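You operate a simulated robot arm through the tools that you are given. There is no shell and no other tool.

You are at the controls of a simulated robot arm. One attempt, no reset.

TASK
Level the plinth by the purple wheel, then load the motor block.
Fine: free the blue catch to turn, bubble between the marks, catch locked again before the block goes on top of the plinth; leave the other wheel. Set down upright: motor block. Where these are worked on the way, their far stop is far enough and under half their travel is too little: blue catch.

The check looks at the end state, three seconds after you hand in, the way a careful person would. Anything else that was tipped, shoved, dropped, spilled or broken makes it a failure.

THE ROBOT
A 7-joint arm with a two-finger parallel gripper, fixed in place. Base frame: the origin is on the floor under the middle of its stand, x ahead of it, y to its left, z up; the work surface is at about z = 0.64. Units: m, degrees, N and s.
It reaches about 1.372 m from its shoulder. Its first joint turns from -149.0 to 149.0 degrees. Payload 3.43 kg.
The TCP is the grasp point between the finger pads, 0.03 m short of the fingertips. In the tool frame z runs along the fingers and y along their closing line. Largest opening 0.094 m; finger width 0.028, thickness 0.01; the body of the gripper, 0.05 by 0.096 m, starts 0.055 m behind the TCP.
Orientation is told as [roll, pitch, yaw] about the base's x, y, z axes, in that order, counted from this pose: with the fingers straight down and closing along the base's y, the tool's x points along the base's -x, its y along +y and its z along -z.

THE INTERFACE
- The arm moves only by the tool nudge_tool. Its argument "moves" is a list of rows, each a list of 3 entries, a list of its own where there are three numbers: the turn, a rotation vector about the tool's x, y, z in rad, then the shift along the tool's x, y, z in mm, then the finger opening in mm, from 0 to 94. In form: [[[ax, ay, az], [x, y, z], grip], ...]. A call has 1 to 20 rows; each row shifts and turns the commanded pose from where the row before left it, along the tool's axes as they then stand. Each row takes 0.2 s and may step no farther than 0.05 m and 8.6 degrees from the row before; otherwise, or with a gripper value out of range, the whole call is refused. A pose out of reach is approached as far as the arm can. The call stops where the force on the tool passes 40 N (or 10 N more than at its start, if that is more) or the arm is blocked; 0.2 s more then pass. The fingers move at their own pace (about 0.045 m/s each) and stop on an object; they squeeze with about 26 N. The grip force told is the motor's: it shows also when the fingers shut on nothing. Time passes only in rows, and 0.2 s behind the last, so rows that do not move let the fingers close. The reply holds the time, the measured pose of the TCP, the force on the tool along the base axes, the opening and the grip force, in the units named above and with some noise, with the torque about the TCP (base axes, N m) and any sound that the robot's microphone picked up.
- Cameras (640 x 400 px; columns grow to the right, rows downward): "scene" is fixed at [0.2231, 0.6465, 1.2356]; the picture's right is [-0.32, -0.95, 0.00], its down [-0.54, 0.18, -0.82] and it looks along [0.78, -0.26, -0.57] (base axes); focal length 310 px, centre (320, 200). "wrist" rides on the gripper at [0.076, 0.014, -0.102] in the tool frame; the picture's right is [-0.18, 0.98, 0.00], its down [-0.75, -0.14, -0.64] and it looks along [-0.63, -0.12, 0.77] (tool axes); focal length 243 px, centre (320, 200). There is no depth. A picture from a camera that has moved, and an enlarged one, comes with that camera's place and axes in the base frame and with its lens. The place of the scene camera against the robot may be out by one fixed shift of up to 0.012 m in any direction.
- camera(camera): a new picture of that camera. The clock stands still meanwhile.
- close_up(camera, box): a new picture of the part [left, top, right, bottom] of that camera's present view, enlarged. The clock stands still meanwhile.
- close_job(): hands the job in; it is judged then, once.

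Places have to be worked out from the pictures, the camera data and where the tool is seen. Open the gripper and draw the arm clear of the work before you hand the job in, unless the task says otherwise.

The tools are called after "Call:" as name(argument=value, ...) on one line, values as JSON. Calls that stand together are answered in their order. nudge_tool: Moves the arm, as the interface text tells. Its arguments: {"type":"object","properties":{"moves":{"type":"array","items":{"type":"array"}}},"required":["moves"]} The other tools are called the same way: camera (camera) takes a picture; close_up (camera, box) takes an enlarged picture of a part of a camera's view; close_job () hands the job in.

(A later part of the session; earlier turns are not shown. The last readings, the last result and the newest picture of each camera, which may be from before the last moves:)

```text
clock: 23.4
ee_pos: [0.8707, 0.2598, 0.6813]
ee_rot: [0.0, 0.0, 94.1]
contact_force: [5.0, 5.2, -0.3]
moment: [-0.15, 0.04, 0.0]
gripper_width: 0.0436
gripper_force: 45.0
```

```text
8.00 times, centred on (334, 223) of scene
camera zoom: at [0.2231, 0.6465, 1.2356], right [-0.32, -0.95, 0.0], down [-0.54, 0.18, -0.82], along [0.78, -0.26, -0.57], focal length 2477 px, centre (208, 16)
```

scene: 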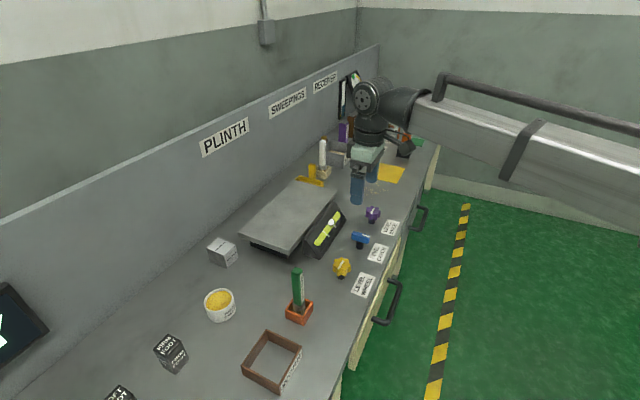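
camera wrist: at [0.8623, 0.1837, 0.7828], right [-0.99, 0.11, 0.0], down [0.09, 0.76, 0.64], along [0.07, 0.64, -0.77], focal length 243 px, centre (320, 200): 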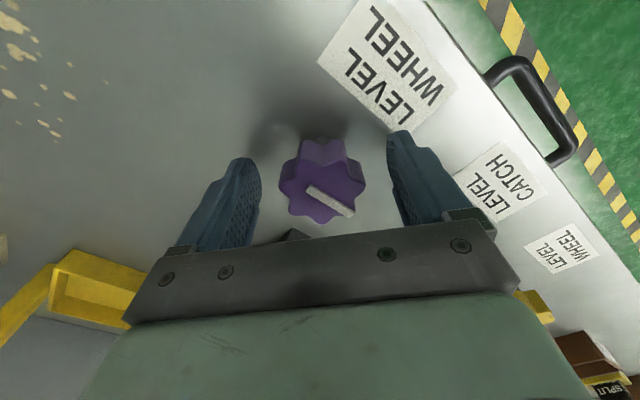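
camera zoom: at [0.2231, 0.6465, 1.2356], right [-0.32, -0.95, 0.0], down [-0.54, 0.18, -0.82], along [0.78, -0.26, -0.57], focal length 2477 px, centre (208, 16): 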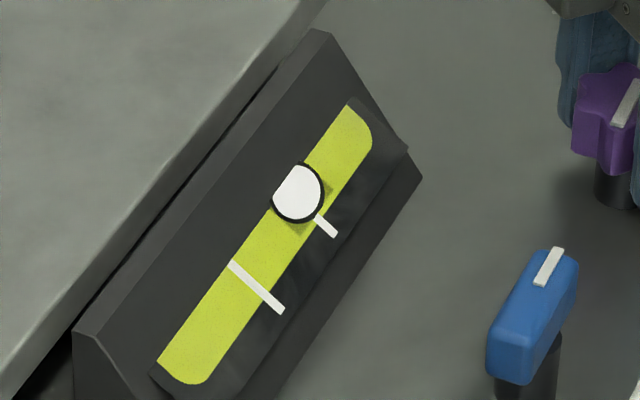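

The knob is gripped. I'll turn it by about 11° and see which way the bubble moves.

Call:
nudge_tool(moves=[[[0, 0, 0.1], [0, 0, 0], 30], [[0, 0, 0.1], [0, 0, 0], 30], [[0, 0, 0], [0, 0, 0], 30]])

Call:
close_up(camera="wrist", box=[240, 110, 420, 240])

Call:
close_up(camera="scene", box=[304, 198, 364, 248])

```text
clock: 24.2
ee_pos: [0.8698, 0.2596, 0.6813]
ee_rot: [0.1, -0.1, 82.7]
contact_force: [8.3, 3.5, -0.8]
moment: [0.49, -0.04, -0.02]
gripper_width: 0.0434
gripper_force: 45.2
```

```text
3.08 times, centred on (330, 175) of wrist
camera zoom: at [0.8462, 0.186, 0.783], right [-0.95, 0.31, 0.0], down [0.24, 0.73, 0.64], along [0.2, 0.61, -0.77], focal length 746 px, centre (289, 277)
```

zoom: 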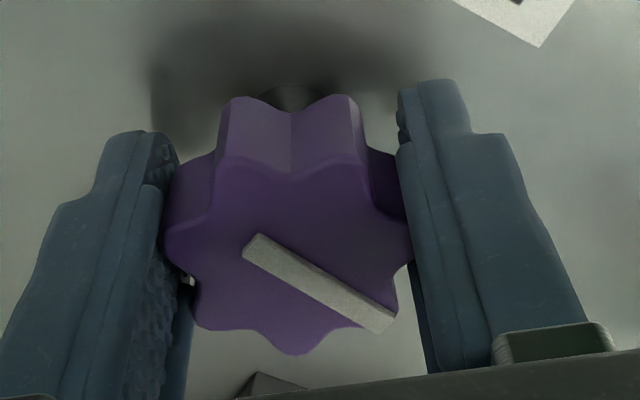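

```text
8.00 times, centred on (334, 223) of scene
camera zoom: at [0.2231, 0.6465, 1.2356], right [-0.32, -0.95, 0.0], down [-0.54, 0.18, -0.82], along [0.78, -0.26, -0.57], focal length 2477 px, centre (208, 16)
```

zoom: 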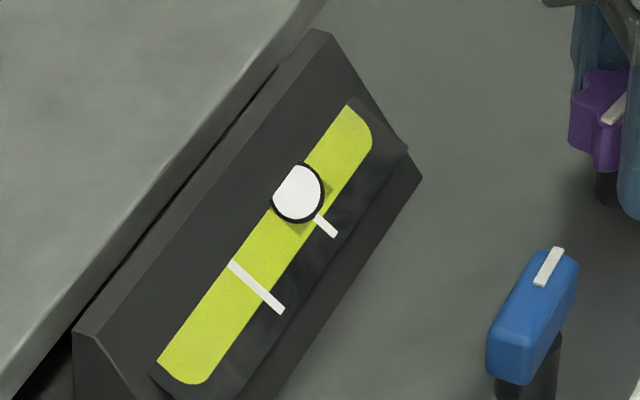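

The knob turned 11° with the gripper but the bubble shows no visible change yet. I'll turn further the same way and compare.

Call:
nudge_tool(moves=[[[0, 0, 0.12], [0, 0, 0], 30], [[0, 0, 0.12], [0, 0, 0], 30], [[0, 0, 0.12], [0, 0, 0], 30], [[0, 0, 0], [0, 0, 0], 30]])

Call:
close_up(camera="scene", box=[304, 198, 364, 248])

```text
clock: 25.2
ee_pos: [0.8699, 0.26, 0.6812]
ee_rot: [0.0, -0.1, 62.0]
contact_force: [3.1, 2.3, -11.2]
moment: [0.66, -0.28, -0.01]
gripper_width: 0.0436
gripper_force: 44.9
```

```text
8.00 times, centred on (334, 223) of scene
camera zoom: at [0.2231, 0.6465, 1.2356], right [-0.32, -0.95, 0.0], down [-0.54, 0.18, -0.82], along [0.78, -0.26, -0.57], focal length 2477 px, centre (208, 16)
```

zoom: 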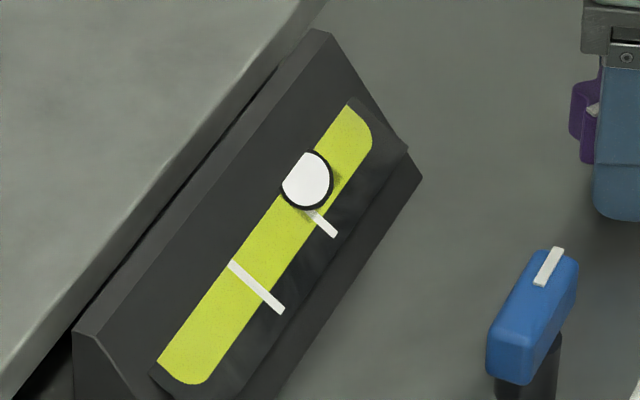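

The bubble moved further away from the marks, so the right direction is the opposite one, and there is about 11° of backlash. I'll turn the wheel the other way and monitor.

Call:
nudge_tool(moves=[[[0, 0, -0.12], [0, 0, 0], 30], [[0, 0, -0.12], [0, 0, 0], 30], [[0, 0, -0.12], [0, 0, 0], 30], [[0, 0, -0.12], [0, 0, 0], 30], [[0, 0, -0.12], [0, 0, 0], 30], [[0, 0, 0], [0, 0, 0], 30]])

Call:
close_up(camera="scene", box=[304, 198, 364, 248])

Call:
close_up(camera="wrist", box=[240, 110, 420, 240])

```text
clock: 26.6
ee_pos: [0.8697, 0.2594, 0.6813]
ee_rot: [-0.1, 0.1, 96.5]
contact_force: [21.8, -2.2, -14.8]
moment: [-0.52, 0.71, 0.0]
gripper_width: 0.0433
gripper_force: 45.3
```

```text
8.00 times, centred on (334, 223) of scene
camera zoom: at [0.2231, 0.6465, 1.2356], right [-0.32, -0.95, 0.0], down [-0.54, 0.18, -0.82], along [0.78, -0.26, -0.57], focal length 2477 px, centre (208, 16)
```

zoom: 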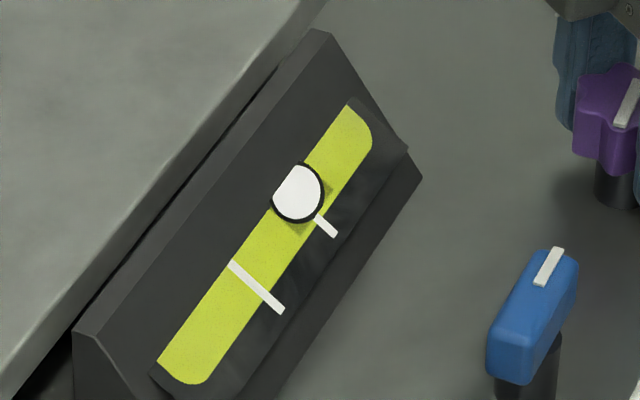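

```text
3.08 times, centred on (330, 175) of wrist
camera zoom: at [0.8649, 0.1827, 0.7832], right [-1.0, 0.07, 0.0], down [0.05, 0.77, 0.64], along [0.05, 0.64, -0.77], focal length 746 px, centre (289, 277)
```

zoom: 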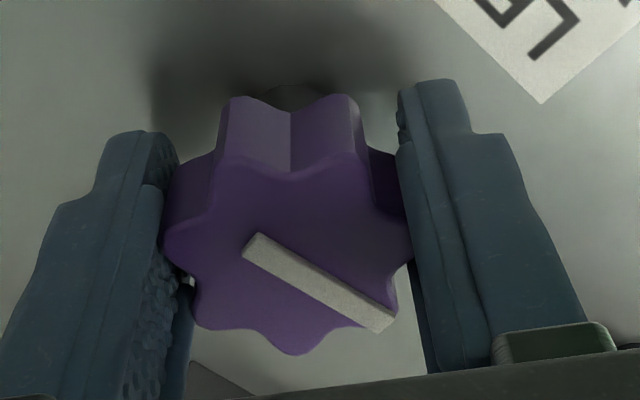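

The bubble is back at its starting point and will now move the right way. I'll ease the side load (about 21 N along the closing line) and keep turning.

Call:
nudge_tool(moves=[[[0, 0, 0], [0.3, -1.5, 1], 30], [[0, 0, -0.1], [0, 0, 0], 30], [[0, 0, -0.1], [0, 0, 0], 30], [[0, 0, -0.1], [0, 0, 0], 30], [[0, 0, 0], [0, 0, 0], 30]])

Call:
close_up(camera="scene", box=[304, 198, 364, 248])

```text
clock: 27.8
ee_pos: [0.8715, 0.26, 0.6809]
ee_rot: [-0.1, 0.0, 113.7]
contact_force: [9.8, 4.7, 7.2]
moment: [-1.1, 0.0, -0.03]
gripper_width: 0.0436
gripper_force: 44.9
```

```text
8.00 times, centred on (334, 223) of scene
camera zoom: at [0.2231, 0.6465, 1.2356], right [-0.32, -0.95, 0.0], down [-0.54, 0.18, -0.82], along [0.78, -0.26, -0.57], focal length 2477 px, centre (208, 16)
```

zoom: 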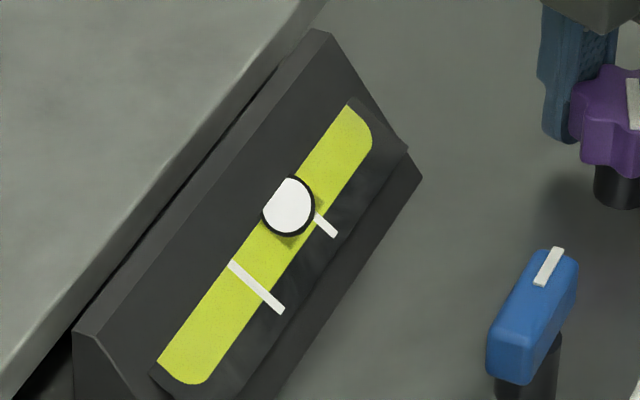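

The bubble is now moving toward the centre, about 16 px per 17°, with about 35 px to go. I'll continue turning.

Call:
nudge_tool(moves=[[[0, 0, -0.1], [0, -0.7, -0.5], 30], [[0, 0, -0.1], [0, 0, 0], 30], [[0, 0, -0.1], [0, 0, 0], 30], [[0, 0, -0.1], [0, 0, 0], 30], [[0, 0, 0], [0, 0, 0], 30]])

Call:
close_up(camera="scene", box=[304, 198, 364, 248])

```text
clock: 29.0
ee_pos: [0.8707, 0.2609, 0.6805]
ee_rot: [0.0, -0.1, 136.7]
contact_force: [2.1, 10.5, -0.6]
moment: [-0.19, 0.13, -0.04]
gripper_width: 0.0434
gripper_force: 44.9
```

```text
8.00 times, centred on (334, 223) of scene
camera zoom: at [0.2231, 0.6465, 1.2356], right [-0.32, -0.95, 0.0], down [-0.54, 0.18, -0.82], along [0.78, -0.26, -0.57], focal length 2477 px, centre (208, 16)
```

zoom: 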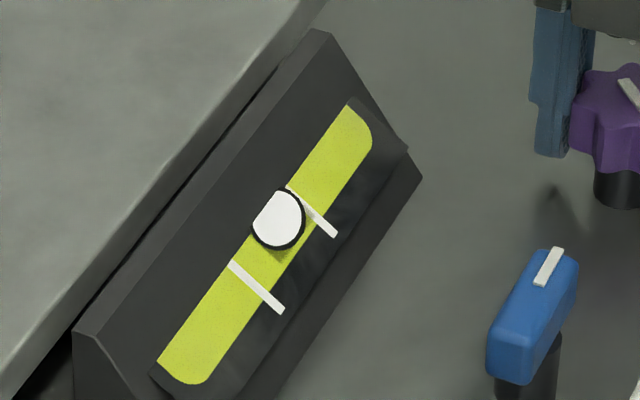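

By projecting along the mark direction, the bubble has gone from 1.04 to 0.68 of the span between the marks (target 0.5). That needs about 21° more.

Call:
nudge_tool(moves=[[[0, 0, -0.12], [-0.4, -0.6, 0], 30], [[0, 0, -0.12], [0, 0, 0], 30], [[0, 0, -0.12], [0, 0, 0], 30], [[0, 0, 0], [0, 0, 0], 30], [[0, 0, 0], [0, 0, 0], 30]])

Call:
close_up(camera="scene", box=[304, 198, 364, 248])

```text
clock: 30.2
ee_pos: [0.872, 0.261, 0.6814]
ee_rot: [-0.1, 0.1, 157.3]
contact_force: [6.4, 11.0, 4.8]
moment: [-0.15, 1.13, -0.01]
gripper_width: 0.0436
gripper_force: 44.9
```

```text
8.00 times, centred on (334, 223) of scene
camera zoom: at [0.2231, 0.6465, 1.2356], right [-0.32, -0.95, 0.0], down [-0.54, 0.18, -0.82], along [0.78, -0.26, -0.57], focal length 2477 px, centre (208, 16)
```

zoom: 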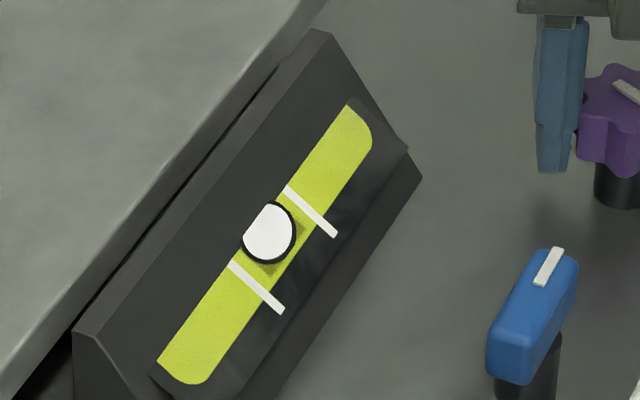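

The bubble now sits at about 0.51 of the span between the marks, which is centred. I'll release the wheel and lift away.

Call:
nudge_tool(moves=[[[0, 0, 0], [-0.3, -0.7, 0], 30], [[0, 0, 0], [0, 0, 0], 60], [[0, 0, 0], [0, 0, 0], 75], [[0, 0, 0], [0, 0, 0], 75], [[0, 0, 0], [0, 0, -30], 75], [[0, 0, 0], [0, 0, -45], 75], [[0, 0, 0], [0, 0, -45], 75], [[0, 0, 0], [0, 0, 0], 75]])

Call:
close_up(camera="scene", box=[304, 198, 364, 248])

Call:
camera(camera="wrist")

```text
clock: 32.0
ee_pos: [0.8692, 0.2633, 0.8028]
ee_rot: [0.0, 0.0, 157.2]
contact_force: [-0.2, 1.5, -0.2]
moment: [0.01, 0.0, -0.05]
gripper_width: 0.0749
gripper_force: 0.1
```

```text
8.00 times, centred on (334, 223) of scene
camera zoom: at [0.2231, 0.6465, 1.2356], right [-0.32, -0.95, 0.0], down [-0.54, 0.18, -0.82], along [0.78, -0.26, -0.57], focal length 2477 px, centre (208, 16)
```

zoom: 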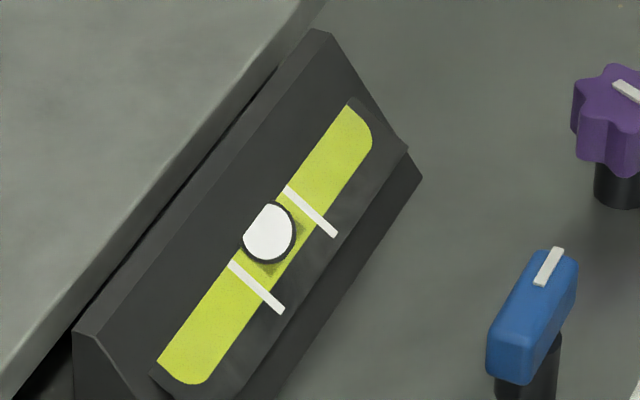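

```text
taken
camera wrist: at [0.9343, 0.2202, 0.9054], right [-0.55, -0.83, 0.0], down [-0.64, 0.42, 0.64], along [-0.54, 0.35, -0.77], focal length 243 px, centre (320, 200)
```

wrist: 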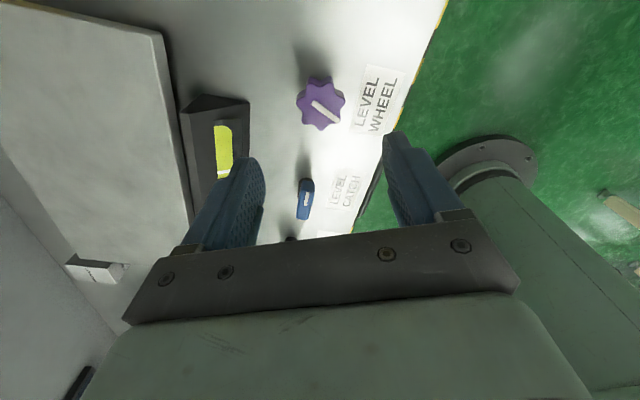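

The bubble stays centred after release. Next I'll go back over the catch at its known pivot of about (0.7815, 0.343), yaw 135.

Call:
nudge_tool(moves=[[[0, 0, 0.129], [0, 0, 0], 65], [[0, 0, 0.129], [0, 0, 0], 65], [[0, 0, 0.129], [0, 0, 0], 65], [[0, 0, 0], [-39.5, 1.9, 0], 65], [[0, 0, 0], [-39.5, 1.9, 0], 65], [[0, 0, 0], [-39.5, 1.9, 20], 65], [[0, 0, 0], [0, 0, 20], 65], [[0, 0, 0], [0, 0, 0], 65]])

Call:
camera(camera="wrist")

Call:
close_up(camera="wrist", box=[150, 20, 270, 180])

Call:
close_up(camera="wrist", box=[270, 70, 370, 170])

```text
clock: 33.8
ee_pos: [0.7816, 0.3408, 0.7599]
ee_rot: [0.0, 0.0, 134.9]
contact_force: [0.5, 0.6, 0.6]
moment: [0.01, 0.01, 0.0]
gripper_width: 0.065
gripper_force: 0.0
```

```text
taken
camera wrist: at [0.8256, 0.277, 0.8626], right [-0.82, -0.57, 0.0], down [-0.43, 0.63, 0.64], along [-0.36, 0.53, -0.77], focal length 243 px, centre (320, 200)
```

wrist: 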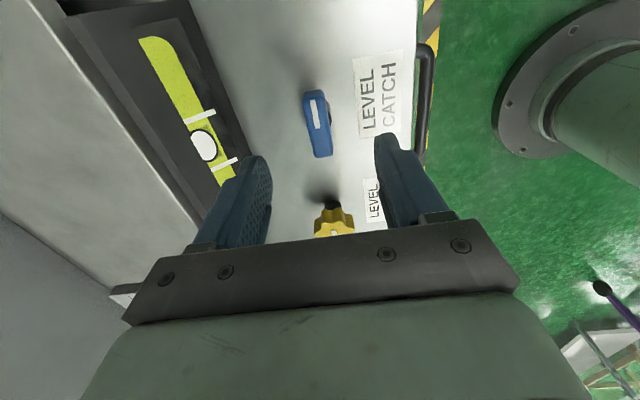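

```text
2.50 times, centred on (210, 100) of wrist
camera zoom: at [0.8256, 0.277, 0.8626], right [-0.82, -0.57, 0.0], down [-0.43, 0.63, 0.64], along [-0.36, 0.53, -0.77], focal length 606 px, centre (595, 450)
```

zoom: 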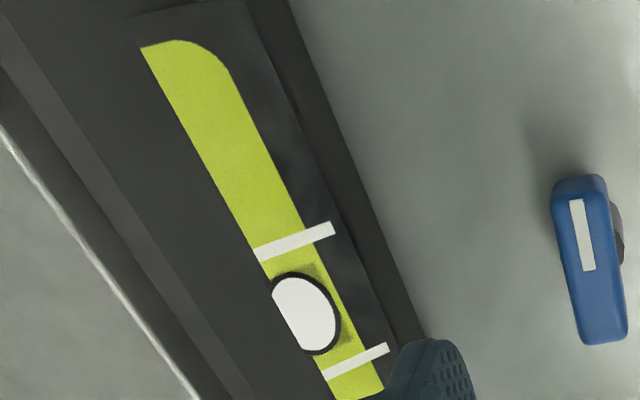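

```text
4.00 times, centred on (320, 120) of wrist
camera zoom: at [0.8256, 0.277, 0.8626], right [-0.82, -0.57, 0.0], down [-0.43, 0.63, 0.64], along [-0.36, 0.53, -0.77], focal length 970 px, centre (320, 520)
```

zoom: 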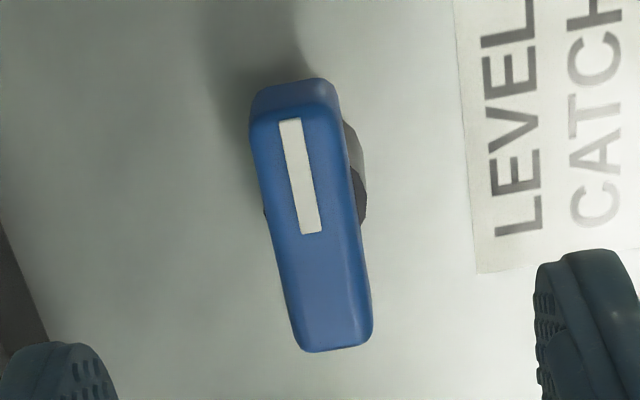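

Seen from this side the bubble is still centred (0.52). I'll correct by about 2 mm, descend on the catch and grip it.

Call:
nudge_tool(moves=[[[0, 0, 0], [-1.8, -1.2, 27], 60], [[0, 0, 0], [0, 0, 27], 60], [[0, 0, 0], [0, 0, 24.5], 60], [[0, 0, 0], [0, 0, 0], 60], [[0, 0, 0], [0, 0, 0], 30], [[0, 0, 0], [0, 0, 0], 5], [[0, 0, 0], [0, 0, 0], 5], [[0, 0, 0], [0, 0, 0], 5]])

Call:
close_up(camera="wrist", box=[240, 110, 420, 240])

```text
clock: 35.6
ee_pos: [0.7822, 0.3421, 0.6815]
ee_rot: [0.3, 0.0, 135.0]
contact_force: [-10.8, -11.6, -4.6]
moment: [-0.04, -0.15, 0.02]
gripper_width: 0.0216
gripper_force: 43.8
```

```text
3.08 times, centred on (330, 175) of wrist
camera zoom: at [0.8263, 0.2786, 0.784], right [-0.82, -0.57, 0.0], down [-0.43, 0.63, 0.64], along [-0.36, 0.53, -0.77], focal length 746 px, centre (289, 277)
```

zoom: 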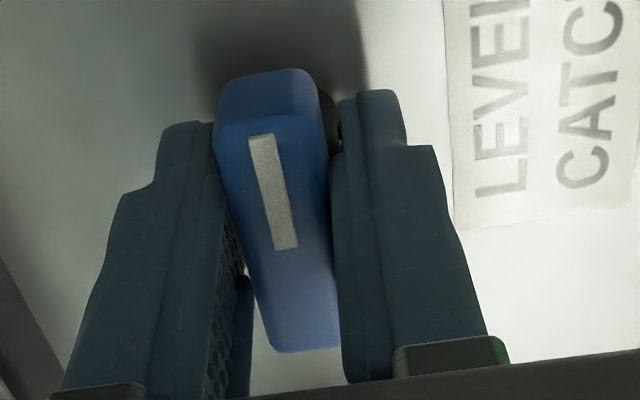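

The catch is gripped. I'll ease the side load and turn it back toward locked in stages.

Call:
nudge_tool(moves=[[[0, 0, 0], [0, 1.5, 0], 5], [[0, 0, 0.1], [0, 0, 0], 5], [[0, 0, 0.1], [0, 0, 0], 5], [[0, 0, 0.1], [0, 0, 0], 5], [[0, 0, 0.1], [0, 0, 0], 5], [[0, 0, 0], [0, 0, 0], 5]])

```text
clock: 37.0
ee_pos: [0.781, 0.3419, 0.6821]
ee_rot: [0.1, 0.1, 112.0]
contact_force: [-7.5, -14.6, -15.5]
moment: [0.8, 0.3, 0.0]
gripper_width: 0.0216
gripper_force: 44.7
```

Call:
nudge_tool(moves=[[[0, 0, 0], [0.7, 0.9, 1], 5], [[0, 0, 0.1], [0, 0, 0], 5], [[0, 0, 0.1], [0, 0, 0], 5], [[0, 0, 0.1], [0, 0, 0], 5], [[0, 0, 0.1], [0, 0, 0], 5], [[0, 0, 0], [0, 0, 0], 5]])

```text
clock: 38.4
ee_pos: [0.7813, 0.3426, 0.6817]
ee_rot: [-0.2, -0.1, 89.2]
contact_force: [-0.4, 9.2, 4.9]
moment: [-1.16, 0.13, 0.0]
gripper_width: 0.0214
gripper_force: 45.0
```

Call:
nudge_tool(moves=[[[0, 0, 0.1], [-0.6, 0, -0.3], 5], [[0, 0, 0.1], [0, 0, 0], 5], [[0, 0, 0.1], [0, 0, 0], 5], [[0, 0, 0.1], [0, 0, 0], 5], [[0, 0, 0], [0, 0, 0], 5]])

```text
clock: 39.6
ee_pos: [0.7816, 0.3416, 0.6826]
ee_rot: [0.0, 0.0, 66.2]
contact_force: [-0.7, 2.6, -2.3]
moment: [1.25, -0.55, 0.0]
gripper_width: 0.0215
gripper_force: 44.6
```

Call:
nudge_tool(moves=[[[0, 0, 0.1], [0, 0, 0], 5], [[0, 0, 0.1], [0, 0, 0], 5], [[0, 0, 0.08], [0, 0, 0], 5], [[0, 0, 0.06], [0, 0, 0], 5], [[0, 0, 0], [0, 0, 0], 5]])

Call:
close_up(camera="wrist", box=[240, 110, 420, 240])

```text
clock: 40.8
ee_pos: [0.7807, 0.3423, 0.6824]
ee_rot: [0.1, 0.1, 46.8]
contact_force: [-9.7, 3.9, -12.9]
moment: [0.66, -0.68, -0.05]
gripper_width: 0.0215
gripper_force: 45.4
```

```text
3.08 times, centred on (330, 175) of wrist
camera zoom: at [0.7186, 0.2966, 0.7841], right [-0.59, 0.81, 0.0], down [0.62, 0.45, 0.64], along [0.52, 0.38, -0.77], focal length 746 px, centre (289, 277)
```

zoom: 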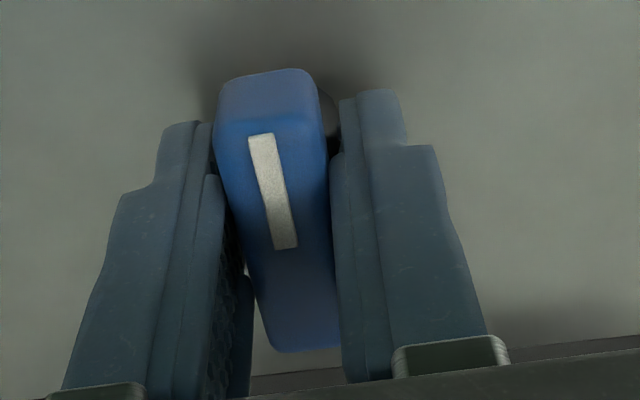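

It is back to yaw 46.8 with no stop torque yet. I'll add a few degrees until it meets the locked stop.

Call:
nudge_tool(moves=[[[0, 0, 0.03], [0.3, 0.5, 0.5], 5], [[0, 0, 0.03], [0, 0, 0], 5], [[0, 0, 0], [0, 0, 0], 5]])

```text
clock: 41.6
ee_pos: [0.7808, 0.3423, 0.6809]
ee_rot: [0.0, 0.1, 43.4]
contact_force: [-4.4, 11.3, -0.6]
moment: [-0.8, 0.74, 1.19]
gripper_width: 0.0217
gripper_force: 45.0
```

Torque is 1.2 N·m at yaw 43.4, so the locked stop is met. I'll release, lift, and check the catch and bubble.

Call:
nudge_tool(moves=[[[0, 0, -0.02], [0, 0, 0], 5], [[0, 0, 0], [0, 0, 0], 40], [[0, 0, 0], [0, 0, 0], 60], [[0, 0, 0], [0, 0, 0], 60], [[0, 0, 0], [0, 0, -30], 60], [[0, 0, 0], [0, 0, -45], 60], [[0, 0, 0], [0, 0, -45], 94], [[0, 0, 0], [0, 0, -45], 94], [[0, 0, 0], [0, 0, 0], 94]])

Call:
camera(camera="wrist")

Call:
close_up(camera="wrist", box=[280, 50, 360, 130])

Call:
close_up(camera="wrist", box=[250, 120, 410, 220])

Call:
close_up(camera="scene", box=[296, 180, 408, 270])

```text
clock: 43.6
ee_pos: [0.7807, 0.3427, 0.8464]
ee_rot: [-0.1, -0.1, 44.5]
contact_force: [-0.6, -0.6, 0.4]
moment: [-0.02, 0.02, 0.05]
gripper_width: 0.0934
gripper_force: 0.1
```

```text
taken
camera wrist: at [0.7171, 0.2989, 0.9486], right [-0.56, 0.83, 0.0], down [0.64, 0.43, 0.64], along [0.53, 0.36, -0.77], focal length 243 px, centre (320, 200)
```

wrist: 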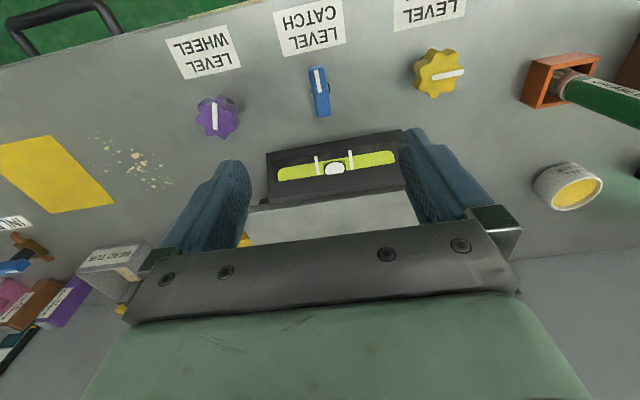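

```text
5.00 times, centred on (320, 90) of wrist
camera zoom: at [0.7171, 0.2989, 0.9486], right [-0.56, 0.83, 0.0], down [0.64, 0.43, 0.64], along [0.53, 0.36, -0.77], focal length 1213 px, centre (320, 750)
```

zoom: 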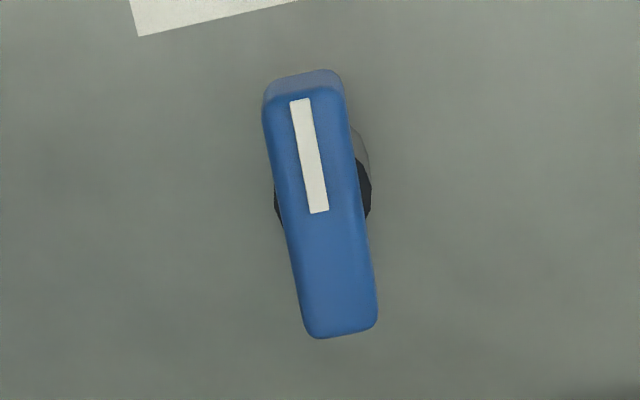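

```text
4.00 times, centred on (330, 170) of wrist
camera zoom: at [0.7171, 0.2989, 0.9486], right [-0.56, 0.83, 0.0], down [0.64, 0.43, 0.64], along [0.53, 0.36, -0.77], focal length 970 px, centre (280, 320)
```

zoom: 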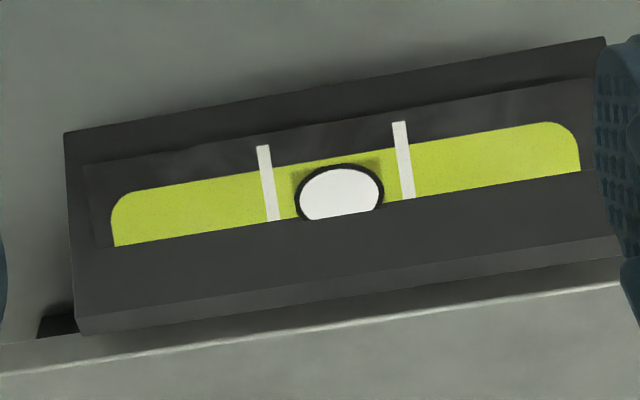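

```text
4.44 times, centred on (352, 225) of scene
camera zoom: at [0.2231, 0.6465, 1.2356], right [-0.32, -0.95, 0.0], down [-0.54, 0.18, -0.82], along [0.78, -0.26, -0.57], focal length 1376 px, centre (178, 89)
```

zoom: 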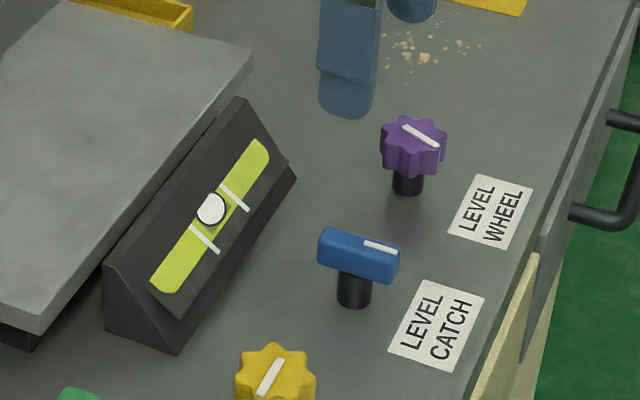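

The catch is back at its locked position and the bubble reads 0.51, so levelling is done. The motor block is at about (0.854, 0.70), so I'll fly to hover above it at z≈0.88.

Call:
nudge_tool(moves=[[[0, 0, -0.009], [0, 0, -34], 94], [[0, 0, 0], [-37.9, 25.5, 0], 94], [[0, 0, 0], [-37.9, 25.5, 0], 94], [[0, 0, 0], [-37.9, 25.5, 0], 94], [[0, 0, 0], [-37.9, 25.5, 0], 94], [[0, 0, 0], [-37.9, 25.5, 0], 94], [[0, 0, 0], [-37.9, 25.5, 0], 94], [[0, 0, 0], [-37.9, 25.5, 0], 94], [[0, 0, 0], [-37.9, 25.5, 0], 94], [[0, 0, 0], [0, 0, 0], 94]])

Call:
camera(camera="wrist")

Call:
camera(camera="scene")

```text
clock: 45.8
ee_pos: [0.8513, 0.7015, 0.8792]
ee_rot: [0.0, 0.1, 45.0]
contact_force: [-0.4, -0.1, -1.1]
moment: [-0.03, 0.01, 0.0]
gripper_width: 0.0937
gripper_force: 0.0
```

```text
taken
camera wrist: at [0.7869, 0.6573, 0.9821], right [-0.56, 0.83, 0.0], down [0.63, 0.43, 0.64], along [0.53, 0.36, -0.77], focal length 243 px, centre (320, 200)
```

wrist: 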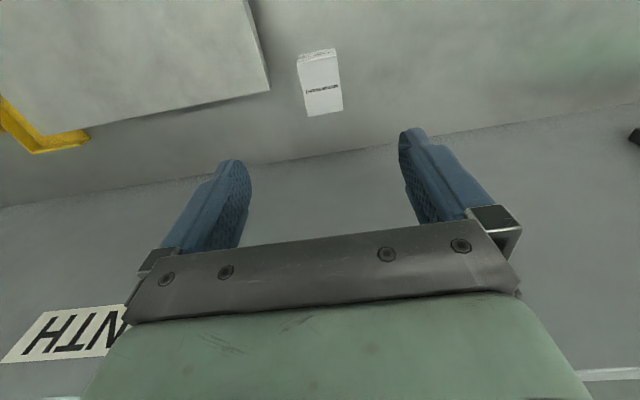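

```text
taken
```

scene: 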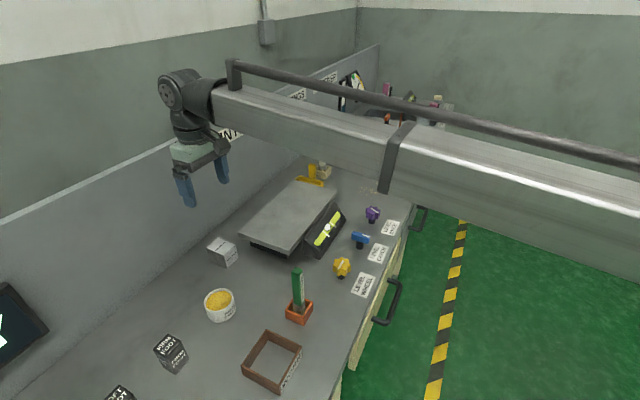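

The forearm is well above everything. I'll enlarge the view of the block and the plinth corner to refine my target.

Call:
close_up(camera="wrist", box=[270, 30, 370, 130])

Call:
close_up(camera="wrist", box=[60, 0, 300, 150])

```text
4.00 times, centred on (320, 80) of wrist
camera zoom: at [0.7869, 0.6573, 0.9821], right [-0.56, 0.83, 0.0], down [0.63, 0.43, 0.64], along [0.53, 0.36, -0.77], focal length 970 px, centre (320, 680)
```

zoom: 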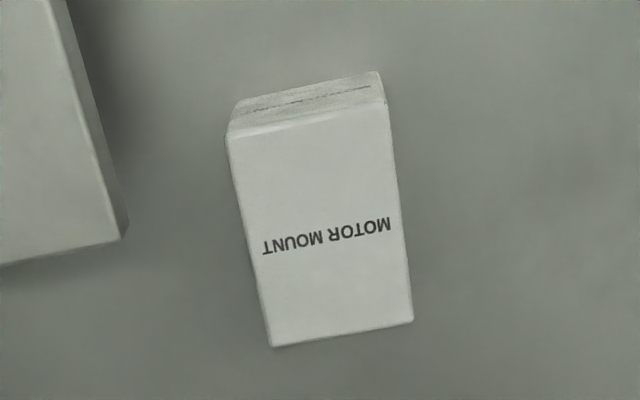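

```text
2.67 times, centred on (180, 75) of wrist
camera zoom: at [0.7869, 0.6573, 0.9821], right [-0.56, 0.83, 0.0], down [0.63, 0.43, 0.64], along [0.53, 0.36, -0.77], focal length 647 px, centre (693, 533)
```

zoom: 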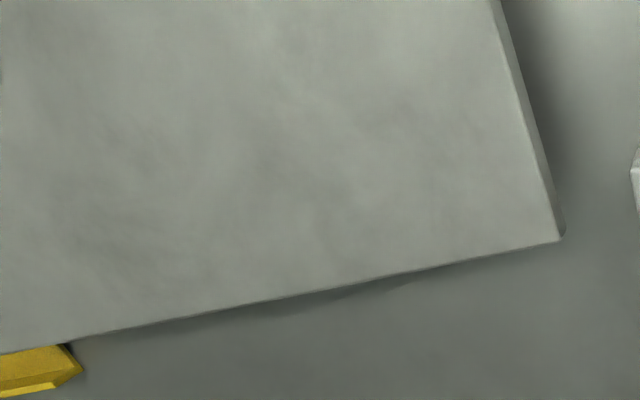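

The block top measures 43 × 58 mm, is aligned with the tool, and its centre is at (-3.7, +0.9) mm from my axis. I'll narrow the opening to 62 mm to clear the plinth edge and descend part way.

Call:
nudge_tool(moves=[[[0, 0, 0], [-3.7, 0.9, 30], 62], [[0, 0, 0], [0, 0, 40], 62], [[0, 0, 0], [0, 0, 40], 62], [[0, 0, 0], [0, 0, 30], 62], [[0, 0, 0], [0, 0, 0], 62]])

Call:
camera(camera="wrist")

Call:
close_up(camera="scene", box=[170, 170, 310, 280])

```text
clock: 47.0
ee_pos: [0.8532, 0.7033, 0.7403]
ee_rot: [0.0, 0.0, 45.0]
contact_force: [0.4, -0.2, 0.1]
moment: [0.0, 0.01, -0.01]
gripper_width: 0.0621
gripper_force: 0.2
```

```text
taken
camera wrist: at [0.7895, 0.6595, 0.8425], right [-0.57, 0.82, 0.0], down [0.63, 0.43, 0.64], along [0.53, 0.36, -0.77], focal length 243 px, centre (320, 200)
```

wrist: 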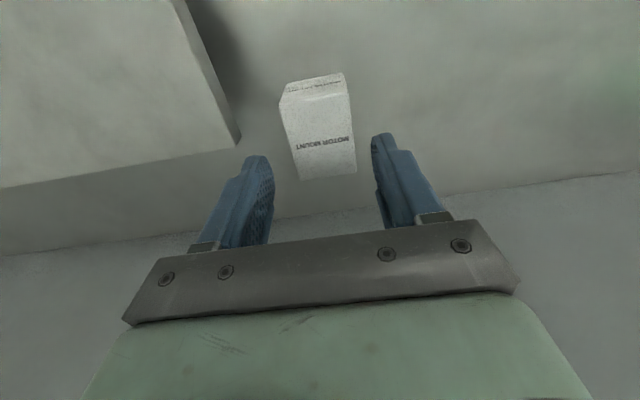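

```text
3.64 times, centred on (240, 225) of scene
camera zoom: at [0.2231, 0.6465, 1.2356], right [-0.32, -0.95, 0.0], down [-0.54, 0.18, -0.82], along [0.78, -0.26, -0.57], focal length 1126 px, centre (611, 109)
```

zoom: 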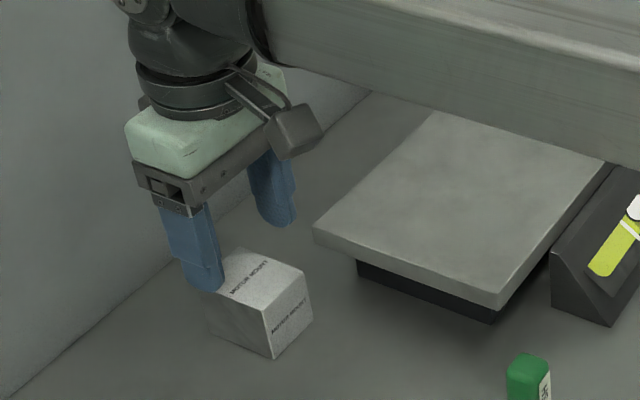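

Call:
close_up(camera="wrist", box=[220, 60, 400, 190])

```text
3.08 times, centred on (310, 125) of wrist
camera zoom: at [0.7895, 0.6595, 0.8425], right [-0.57, 0.82, 0.0], down [0.63, 0.43, 0.64], along [0.53, 0.36, -0.77], focal length 746 px, centre (351, 431)
```

zoom: 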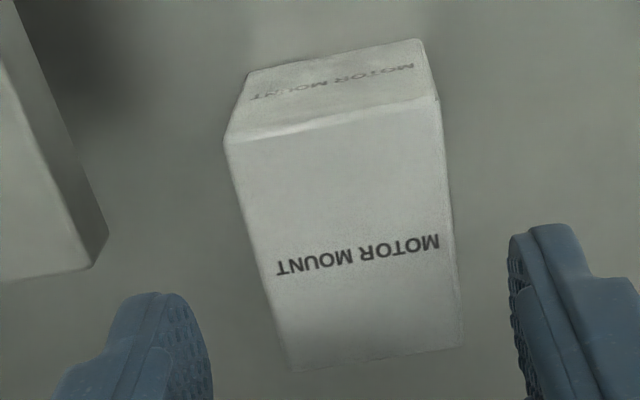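

The block top is at z≈0.689 and the centring is within 1 mm. I'll descend to z≈0.677 and close on it.

Call:
nudge_tool(moves=[[[0, 0, 0], [-0.4, 1, 23], 62], [[0, 0, 0], [0, 0, 22], 62], [[0, 0, 0], [0, 0, 18], 62], [[0, 0, 0], [0, 0, 0], 62], [[0, 0, 0], [0, 0, 0], 45], [[0, 0, 0], [0, 0, 0], 30], [[0, 0, 0], [0, 0, 0], 30], [[0, 0, 0], [0, 0, 0], 30]])

Call:
camera(camera="wrist")

Call:
close_up(camera="scene", box=[170, 170, 310, 280])

```text
clock: 48.8
ee_pos: [0.8515, 0.7035, 0.6786]
ee_rot: [0.0, 0.0, 45.0]
contact_force: [-0.6, -0.7, -0.1]
moment: [0.03, -0.01, -0.03]
gripper_width: 0.0494
gripper_force: 26.2
```

```text
taken
camera wrist: at [0.7884, 0.6598, 0.7797], right [-0.57, 0.82, 0.0], down [0.63, 0.43, 0.64], along [0.53, 0.36, -0.77], focal length 243 px, centre (320, 200)
```

wrist: 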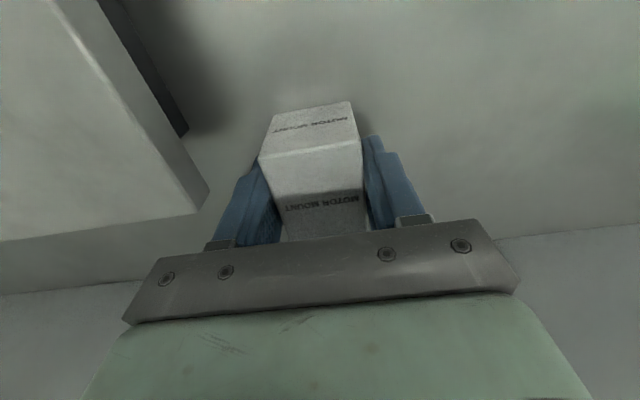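

```text
3.64 times, centred on (240, 225) of scene
camera zoom: at [0.2231, 0.6465, 1.2356], right [-0.32, -0.95, 0.0], down [-0.54, 0.18, -0.82], along [0.78, -0.26, -0.57], focal length 1126 px, centre (611, 109)
```

zoom: 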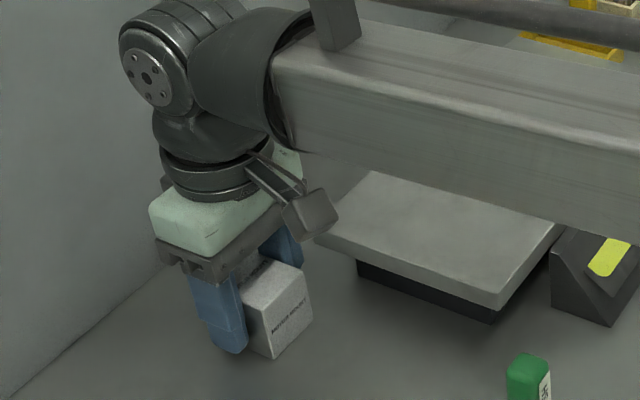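

The block is gripped at 26 N. I'll lift it a little and check the weight and for slip.

Call:
nudge_tool(moves=[[[0, 0, 0], [0, 0, -5], 30], [[0, 0, 0], [0, 0, -10], 30], [[0, 0, 0], [0, 0, -15], 30], [[0, 0, 0], [0, 0, 0], 30], [[0, 0, 0], [0, 0, 0], 30]])

Call:
camera(camera="wrist")

Call:
close_up(camera="scene", box=[170, 170, 310, 280])

```text
clock: 50.0
ee_pos: [0.8516, 0.7033, 0.7081]
ee_rot: [-0.1, 0.0, 45.1]
contact_force: [0.1, -0.3, -4.8]
moment: [0.05, 0.0, -0.01]
gripper_width: 0.0493
gripper_force: 26.2
```

```text
taken
camera wrist: at [0.7888, 0.6604, 0.8106], right [-0.57, 0.82, 0.0], down [0.63, 0.43, 0.64], along [0.53, 0.36, -0.77], focal length 243 px, centre (320, 200)
```

wrist: 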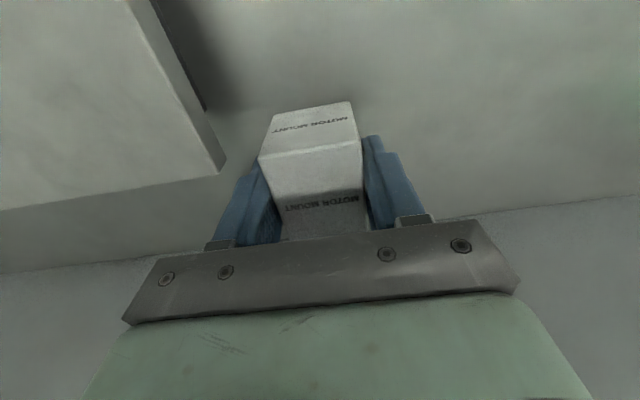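

```text
3.64 times, centred on (240, 225) of scene
camera zoom: at [0.2231, 0.6465, 1.2356], right [-0.32, -0.95, 0.0], down [-0.54, 0.18, -0.82], along [0.78, -0.26, -0.57], focal length 1126 px, centre (611, 109)
```

zoom: 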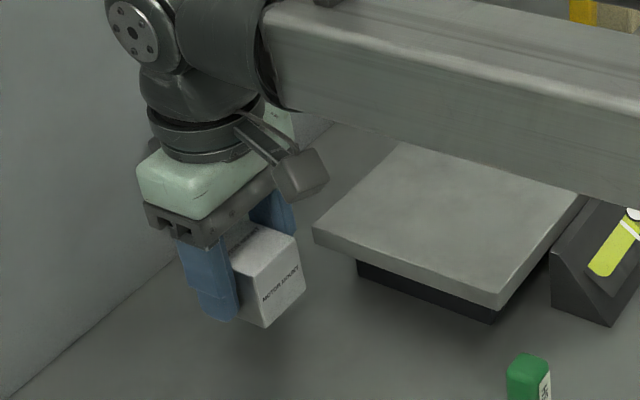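

The block weighs about 4.8 N and isn't slipping. I'll lift to z≈0.79 and carry it over the plinth centre at about (0.938, 0.493).

Call:
nudge_tool(moves=[[[0, 0, 0], [0, 0, -30], 30], [[0, 0, 0], [0, 0, -40], 30], [[0, 0, 0], [0, 0, -15], 30], [[0, 0, 0], [8.8, -21, 0], 30], [[0, 0, 0], [13, -31, 0], 30], [[0, 0, 0], [15, -36, 0], 30], [[0, 0, 0], [15, -36, 0], 30], [[0, 0, 0], [15, -36, 0], 30], [[0, 0, 0], [12, -29, 0], 30], [[0, 0, 0], [9, -21, 0], 30], [[0, 0, 0], [0, 0, 0], 30], [[0, 0, 0], [0, 0, 0], 30]])

Call:
camera(camera="wrist")

Call:
camera(camera="scene")

```text
clock: 52.6
ee_pos: [0.938, 0.4947, 0.7902]
ee_rot: [0.0, 0.0, 45.1]
contact_force: [0.0, 0.0, -4.0]
moment: [-0.02, -0.01, -0.02]
gripper_width: 0.049
gripper_force: 25.9
```

```text
taken
camera wrist: at [0.8747, 0.451, 0.8925], right [-0.57, 0.82, 0.0], down [0.63, 0.43, 0.64], along [0.53, 0.36, -0.77], focal length 243 px, centre (320, 200)
```

wrist: 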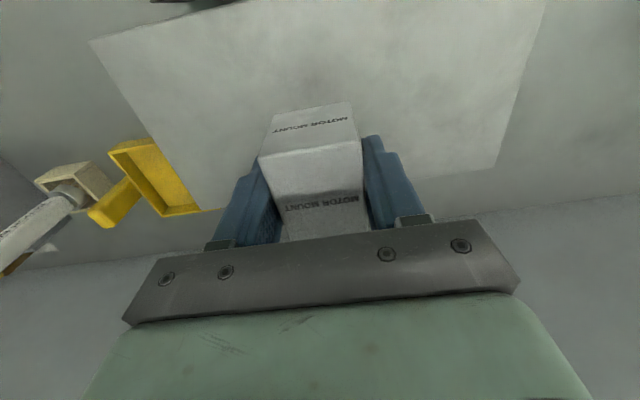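

```text
taken
```

scene: 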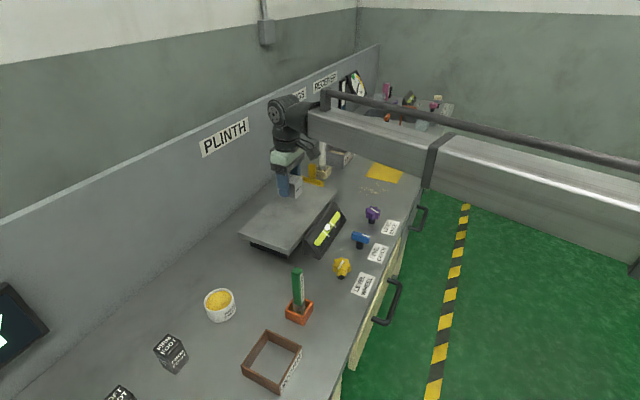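

The block is well centred over the plinth. I'll lower most of the way, stopping about 12 mm above the expected contact, and check.

Call:
nudge_tool(moves=[[[0, 0, 0], [0, 0, 20], 30], [[0, 0, 0], [0, 0, 18], 30], [[0, 0, 0], [0, 0, 10], 30], [[0, 0, 0], [0, 0, 0], 30], [[0, 0, 0], [0, 0, 0], 30]])

Call:
close_up(camera="scene", box=[220, 140, 380, 270])

```text
clock: 53.8
ee_pos: [0.9389, 0.4943, 0.7431]
ee_rot: [0.0, 0.0, 44.9]
contact_force: [0.0, 0.5, -4.7]
moment: [0.0, -0.02, 0.01]
gripper_width: 0.0492
gripper_force: 26.1
```

```text
3.08 times, centred on (300, 205) of scene
camera zoom: at [0.2231, 0.6465, 1.2356], right [-0.32, -0.95, 0.0], down [-0.54, 0.18, -0.82], along [0.78, -0.26, -0.57], focal length 952 px, centre (382, 185)
```

zoom: 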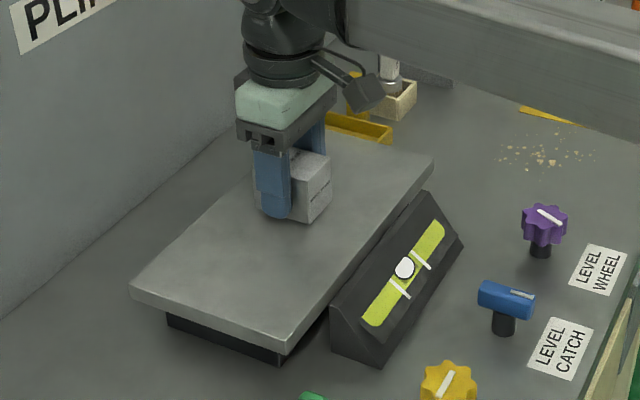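

Call:
nudge_tool(moves=[[[0, 0, 0], [0, 0, 2.5], 30], [[0, 0, 0], [0, 0, 2.5], 30], [[0, 0, 0], [0, 0, 2.5], 30], [[0, 0, 0], [0, 0, 0], 30]])

```text
clock: 54.8
ee_pos: [0.939, 0.4951, 0.7369]
ee_rot: [0.1, 0.0, 45.1]
contact_force: [-0.9, -0.2, -3.4]
moment: [0.0, 0.01, 0.01]
gripper_width: 0.0492
gripper_force: 26.2
```

Call:
nudge_tool(moves=[[[0, 0, 0], [0, 0, 1.5], 30], [[0, 0, 0], [0, 0, 1.5], 30], [[0, 0, 0], [0, 0, 0], 30]])

Call:
close_up(camera="scene", box=[270, 170, 320, 205])

```text
clock: 55.6
ee_pos: [0.9378, 0.4941, 0.7343]
ee_rot: [0.0, -0.3, 45.0]
contact_force: [1.2, 2.1, 18.6]
moment: [-0.06, 0.11, 0.0]
gripper_width: 0.0493
gripper_force: 26.2
```

```text
11.43 times, centred on (295, 188) of scene
camera zoom: at [0.2231, 0.6465, 1.2356], right [-0.32, -0.95, 0.0], down [-0.54, 0.18, -0.82], along [0.78, -0.26, -0.57], focal length 3538 px, centre (606, 343)
```

zoom: 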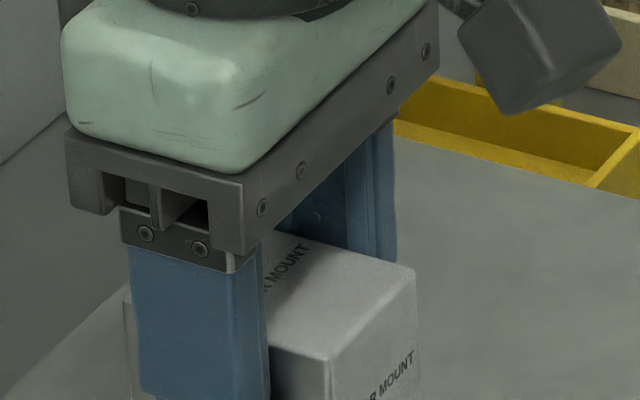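

Contact is made (force swung from -4 to +19 N). I'll relieve the press by about 1 mm and then release gently.

Call:
nudge_tool(moves=[[[0, 0, 0], [0, 0, -1], 30], [[0, 0, 0], [0, 0, 0], 30]])

```text
clock: 56.2
ee_pos: [0.9385, 0.4944, 0.7352]
ee_rot: [0.0, -0.1, 45.0]
contact_force: [5.9, 3.9, 14.5]
moment: [0.31, -0.31, -0.02]
gripper_width: 0.0495
gripper_force: 25.9
```

Call:
nudge_tool(moves=[[[0, 0, 0], [0, 0, -0.8], 30], [[0, 0, 0], [0, 0, 0], 30]])

Call:
camera(camera="wrist")

Call:
close_up(camera="scene", box=[260, 170, 350, 250])

```text
clock: 56.8
ee_pos: [0.9382, 0.4923, 0.7356]
ee_rot: [0.0, 0.0, 45.0]
contact_force: [3.4, 4.4, 9.1]
moment: [0.36, -0.47, 0.03]
gripper_width: 0.0492
gripper_force: 26.1
```

```text
taken
camera wrist: at [0.8741, 0.4501, 0.8373], right [-0.57, 0.82, 0.0], down [0.63, 0.43, 0.64], along [0.53, 0.36, -0.77], focal length 243 px, centre (320, 200)
```

wrist: 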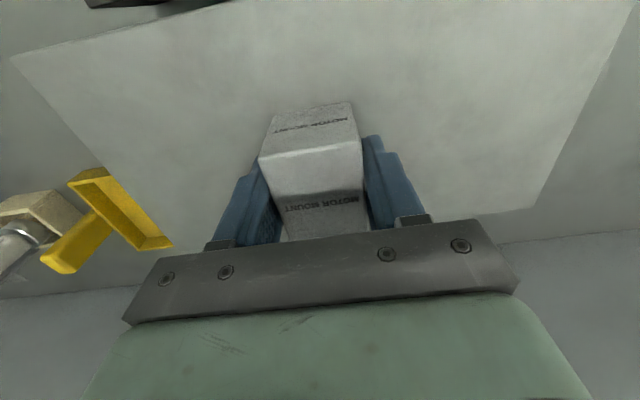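

```text
5.00 times, centred on (305, 210) of scene
camera zoom: at [0.2231, 0.6465, 1.2356], right [-0.32, -0.95, 0.0], down [-0.54, 0.18, -0.82], along [0.78, -0.26, -0.57], focal length 1548 px, centre (395, 150)
```

zoom: 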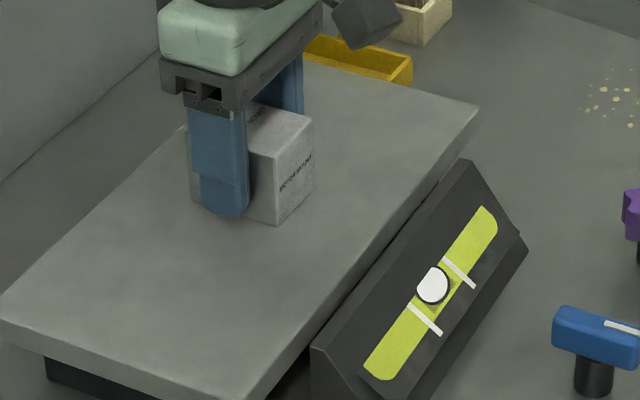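

The block rests flat on the plinth with a light press, and the bubble is still centred. I'll open the fingers slightly and check.

Call:
nudge_tool(moves=[[[0, 0, 0], [0, 0, 0], 52], [[0, 0, 0], [0, 0, 0], 58], [[0, 0, 0], [0, 0, 0], 64], [[0, 0, 0], [0, 0, 0], 64]])

Call:
camera(camera="wrist")

Call:
close_up(camera="scene", box=[260, 170, 350, 250])

```text
clock: 57.8
ee_pos: [0.9387, 0.4927, 0.7353]
ee_rot: [0.1, 0.0, 45.0]
contact_force: [-0.1, -0.2, -0.2]
moment: [-0.02, 0.02, 0.03]
gripper_width: 0.064
gripper_force: 0.0
```

```text
taken
camera wrist: at [0.8744, 0.4501, 0.8372], right [-0.57, 0.82, 0.0], down [0.63, 0.43, 0.64], along [0.53, 0.36, -0.77], focal length 243 px, centre (320, 200)
```

wrist: 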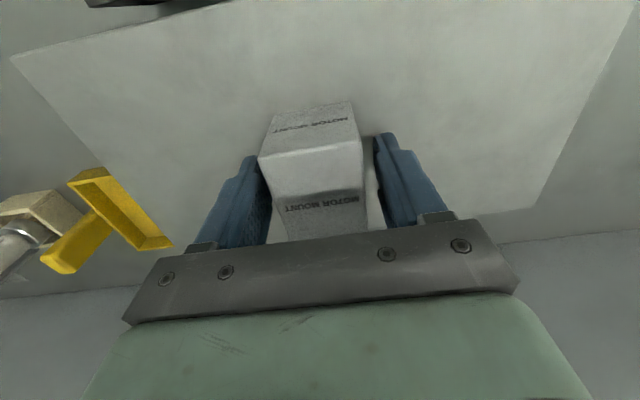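

```text
5.00 times, centred on (305, 210) of scene
camera zoom: at [0.2231, 0.6465, 1.2356], right [-0.32, -0.95, 0.0], down [-0.54, 0.18, -0.82], along [0.78, -0.26, -0.57], focal length 1548 px, centre (395, 150)
```

zoom: 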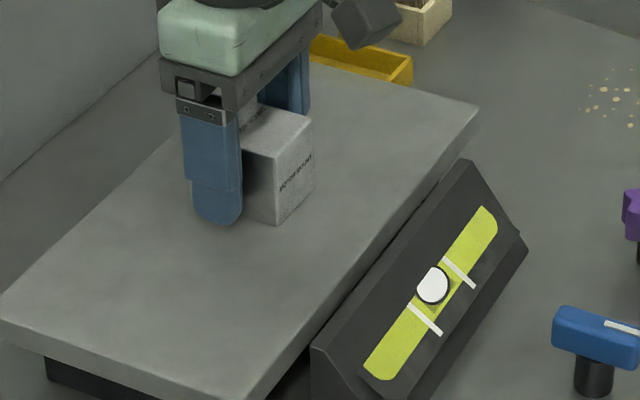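

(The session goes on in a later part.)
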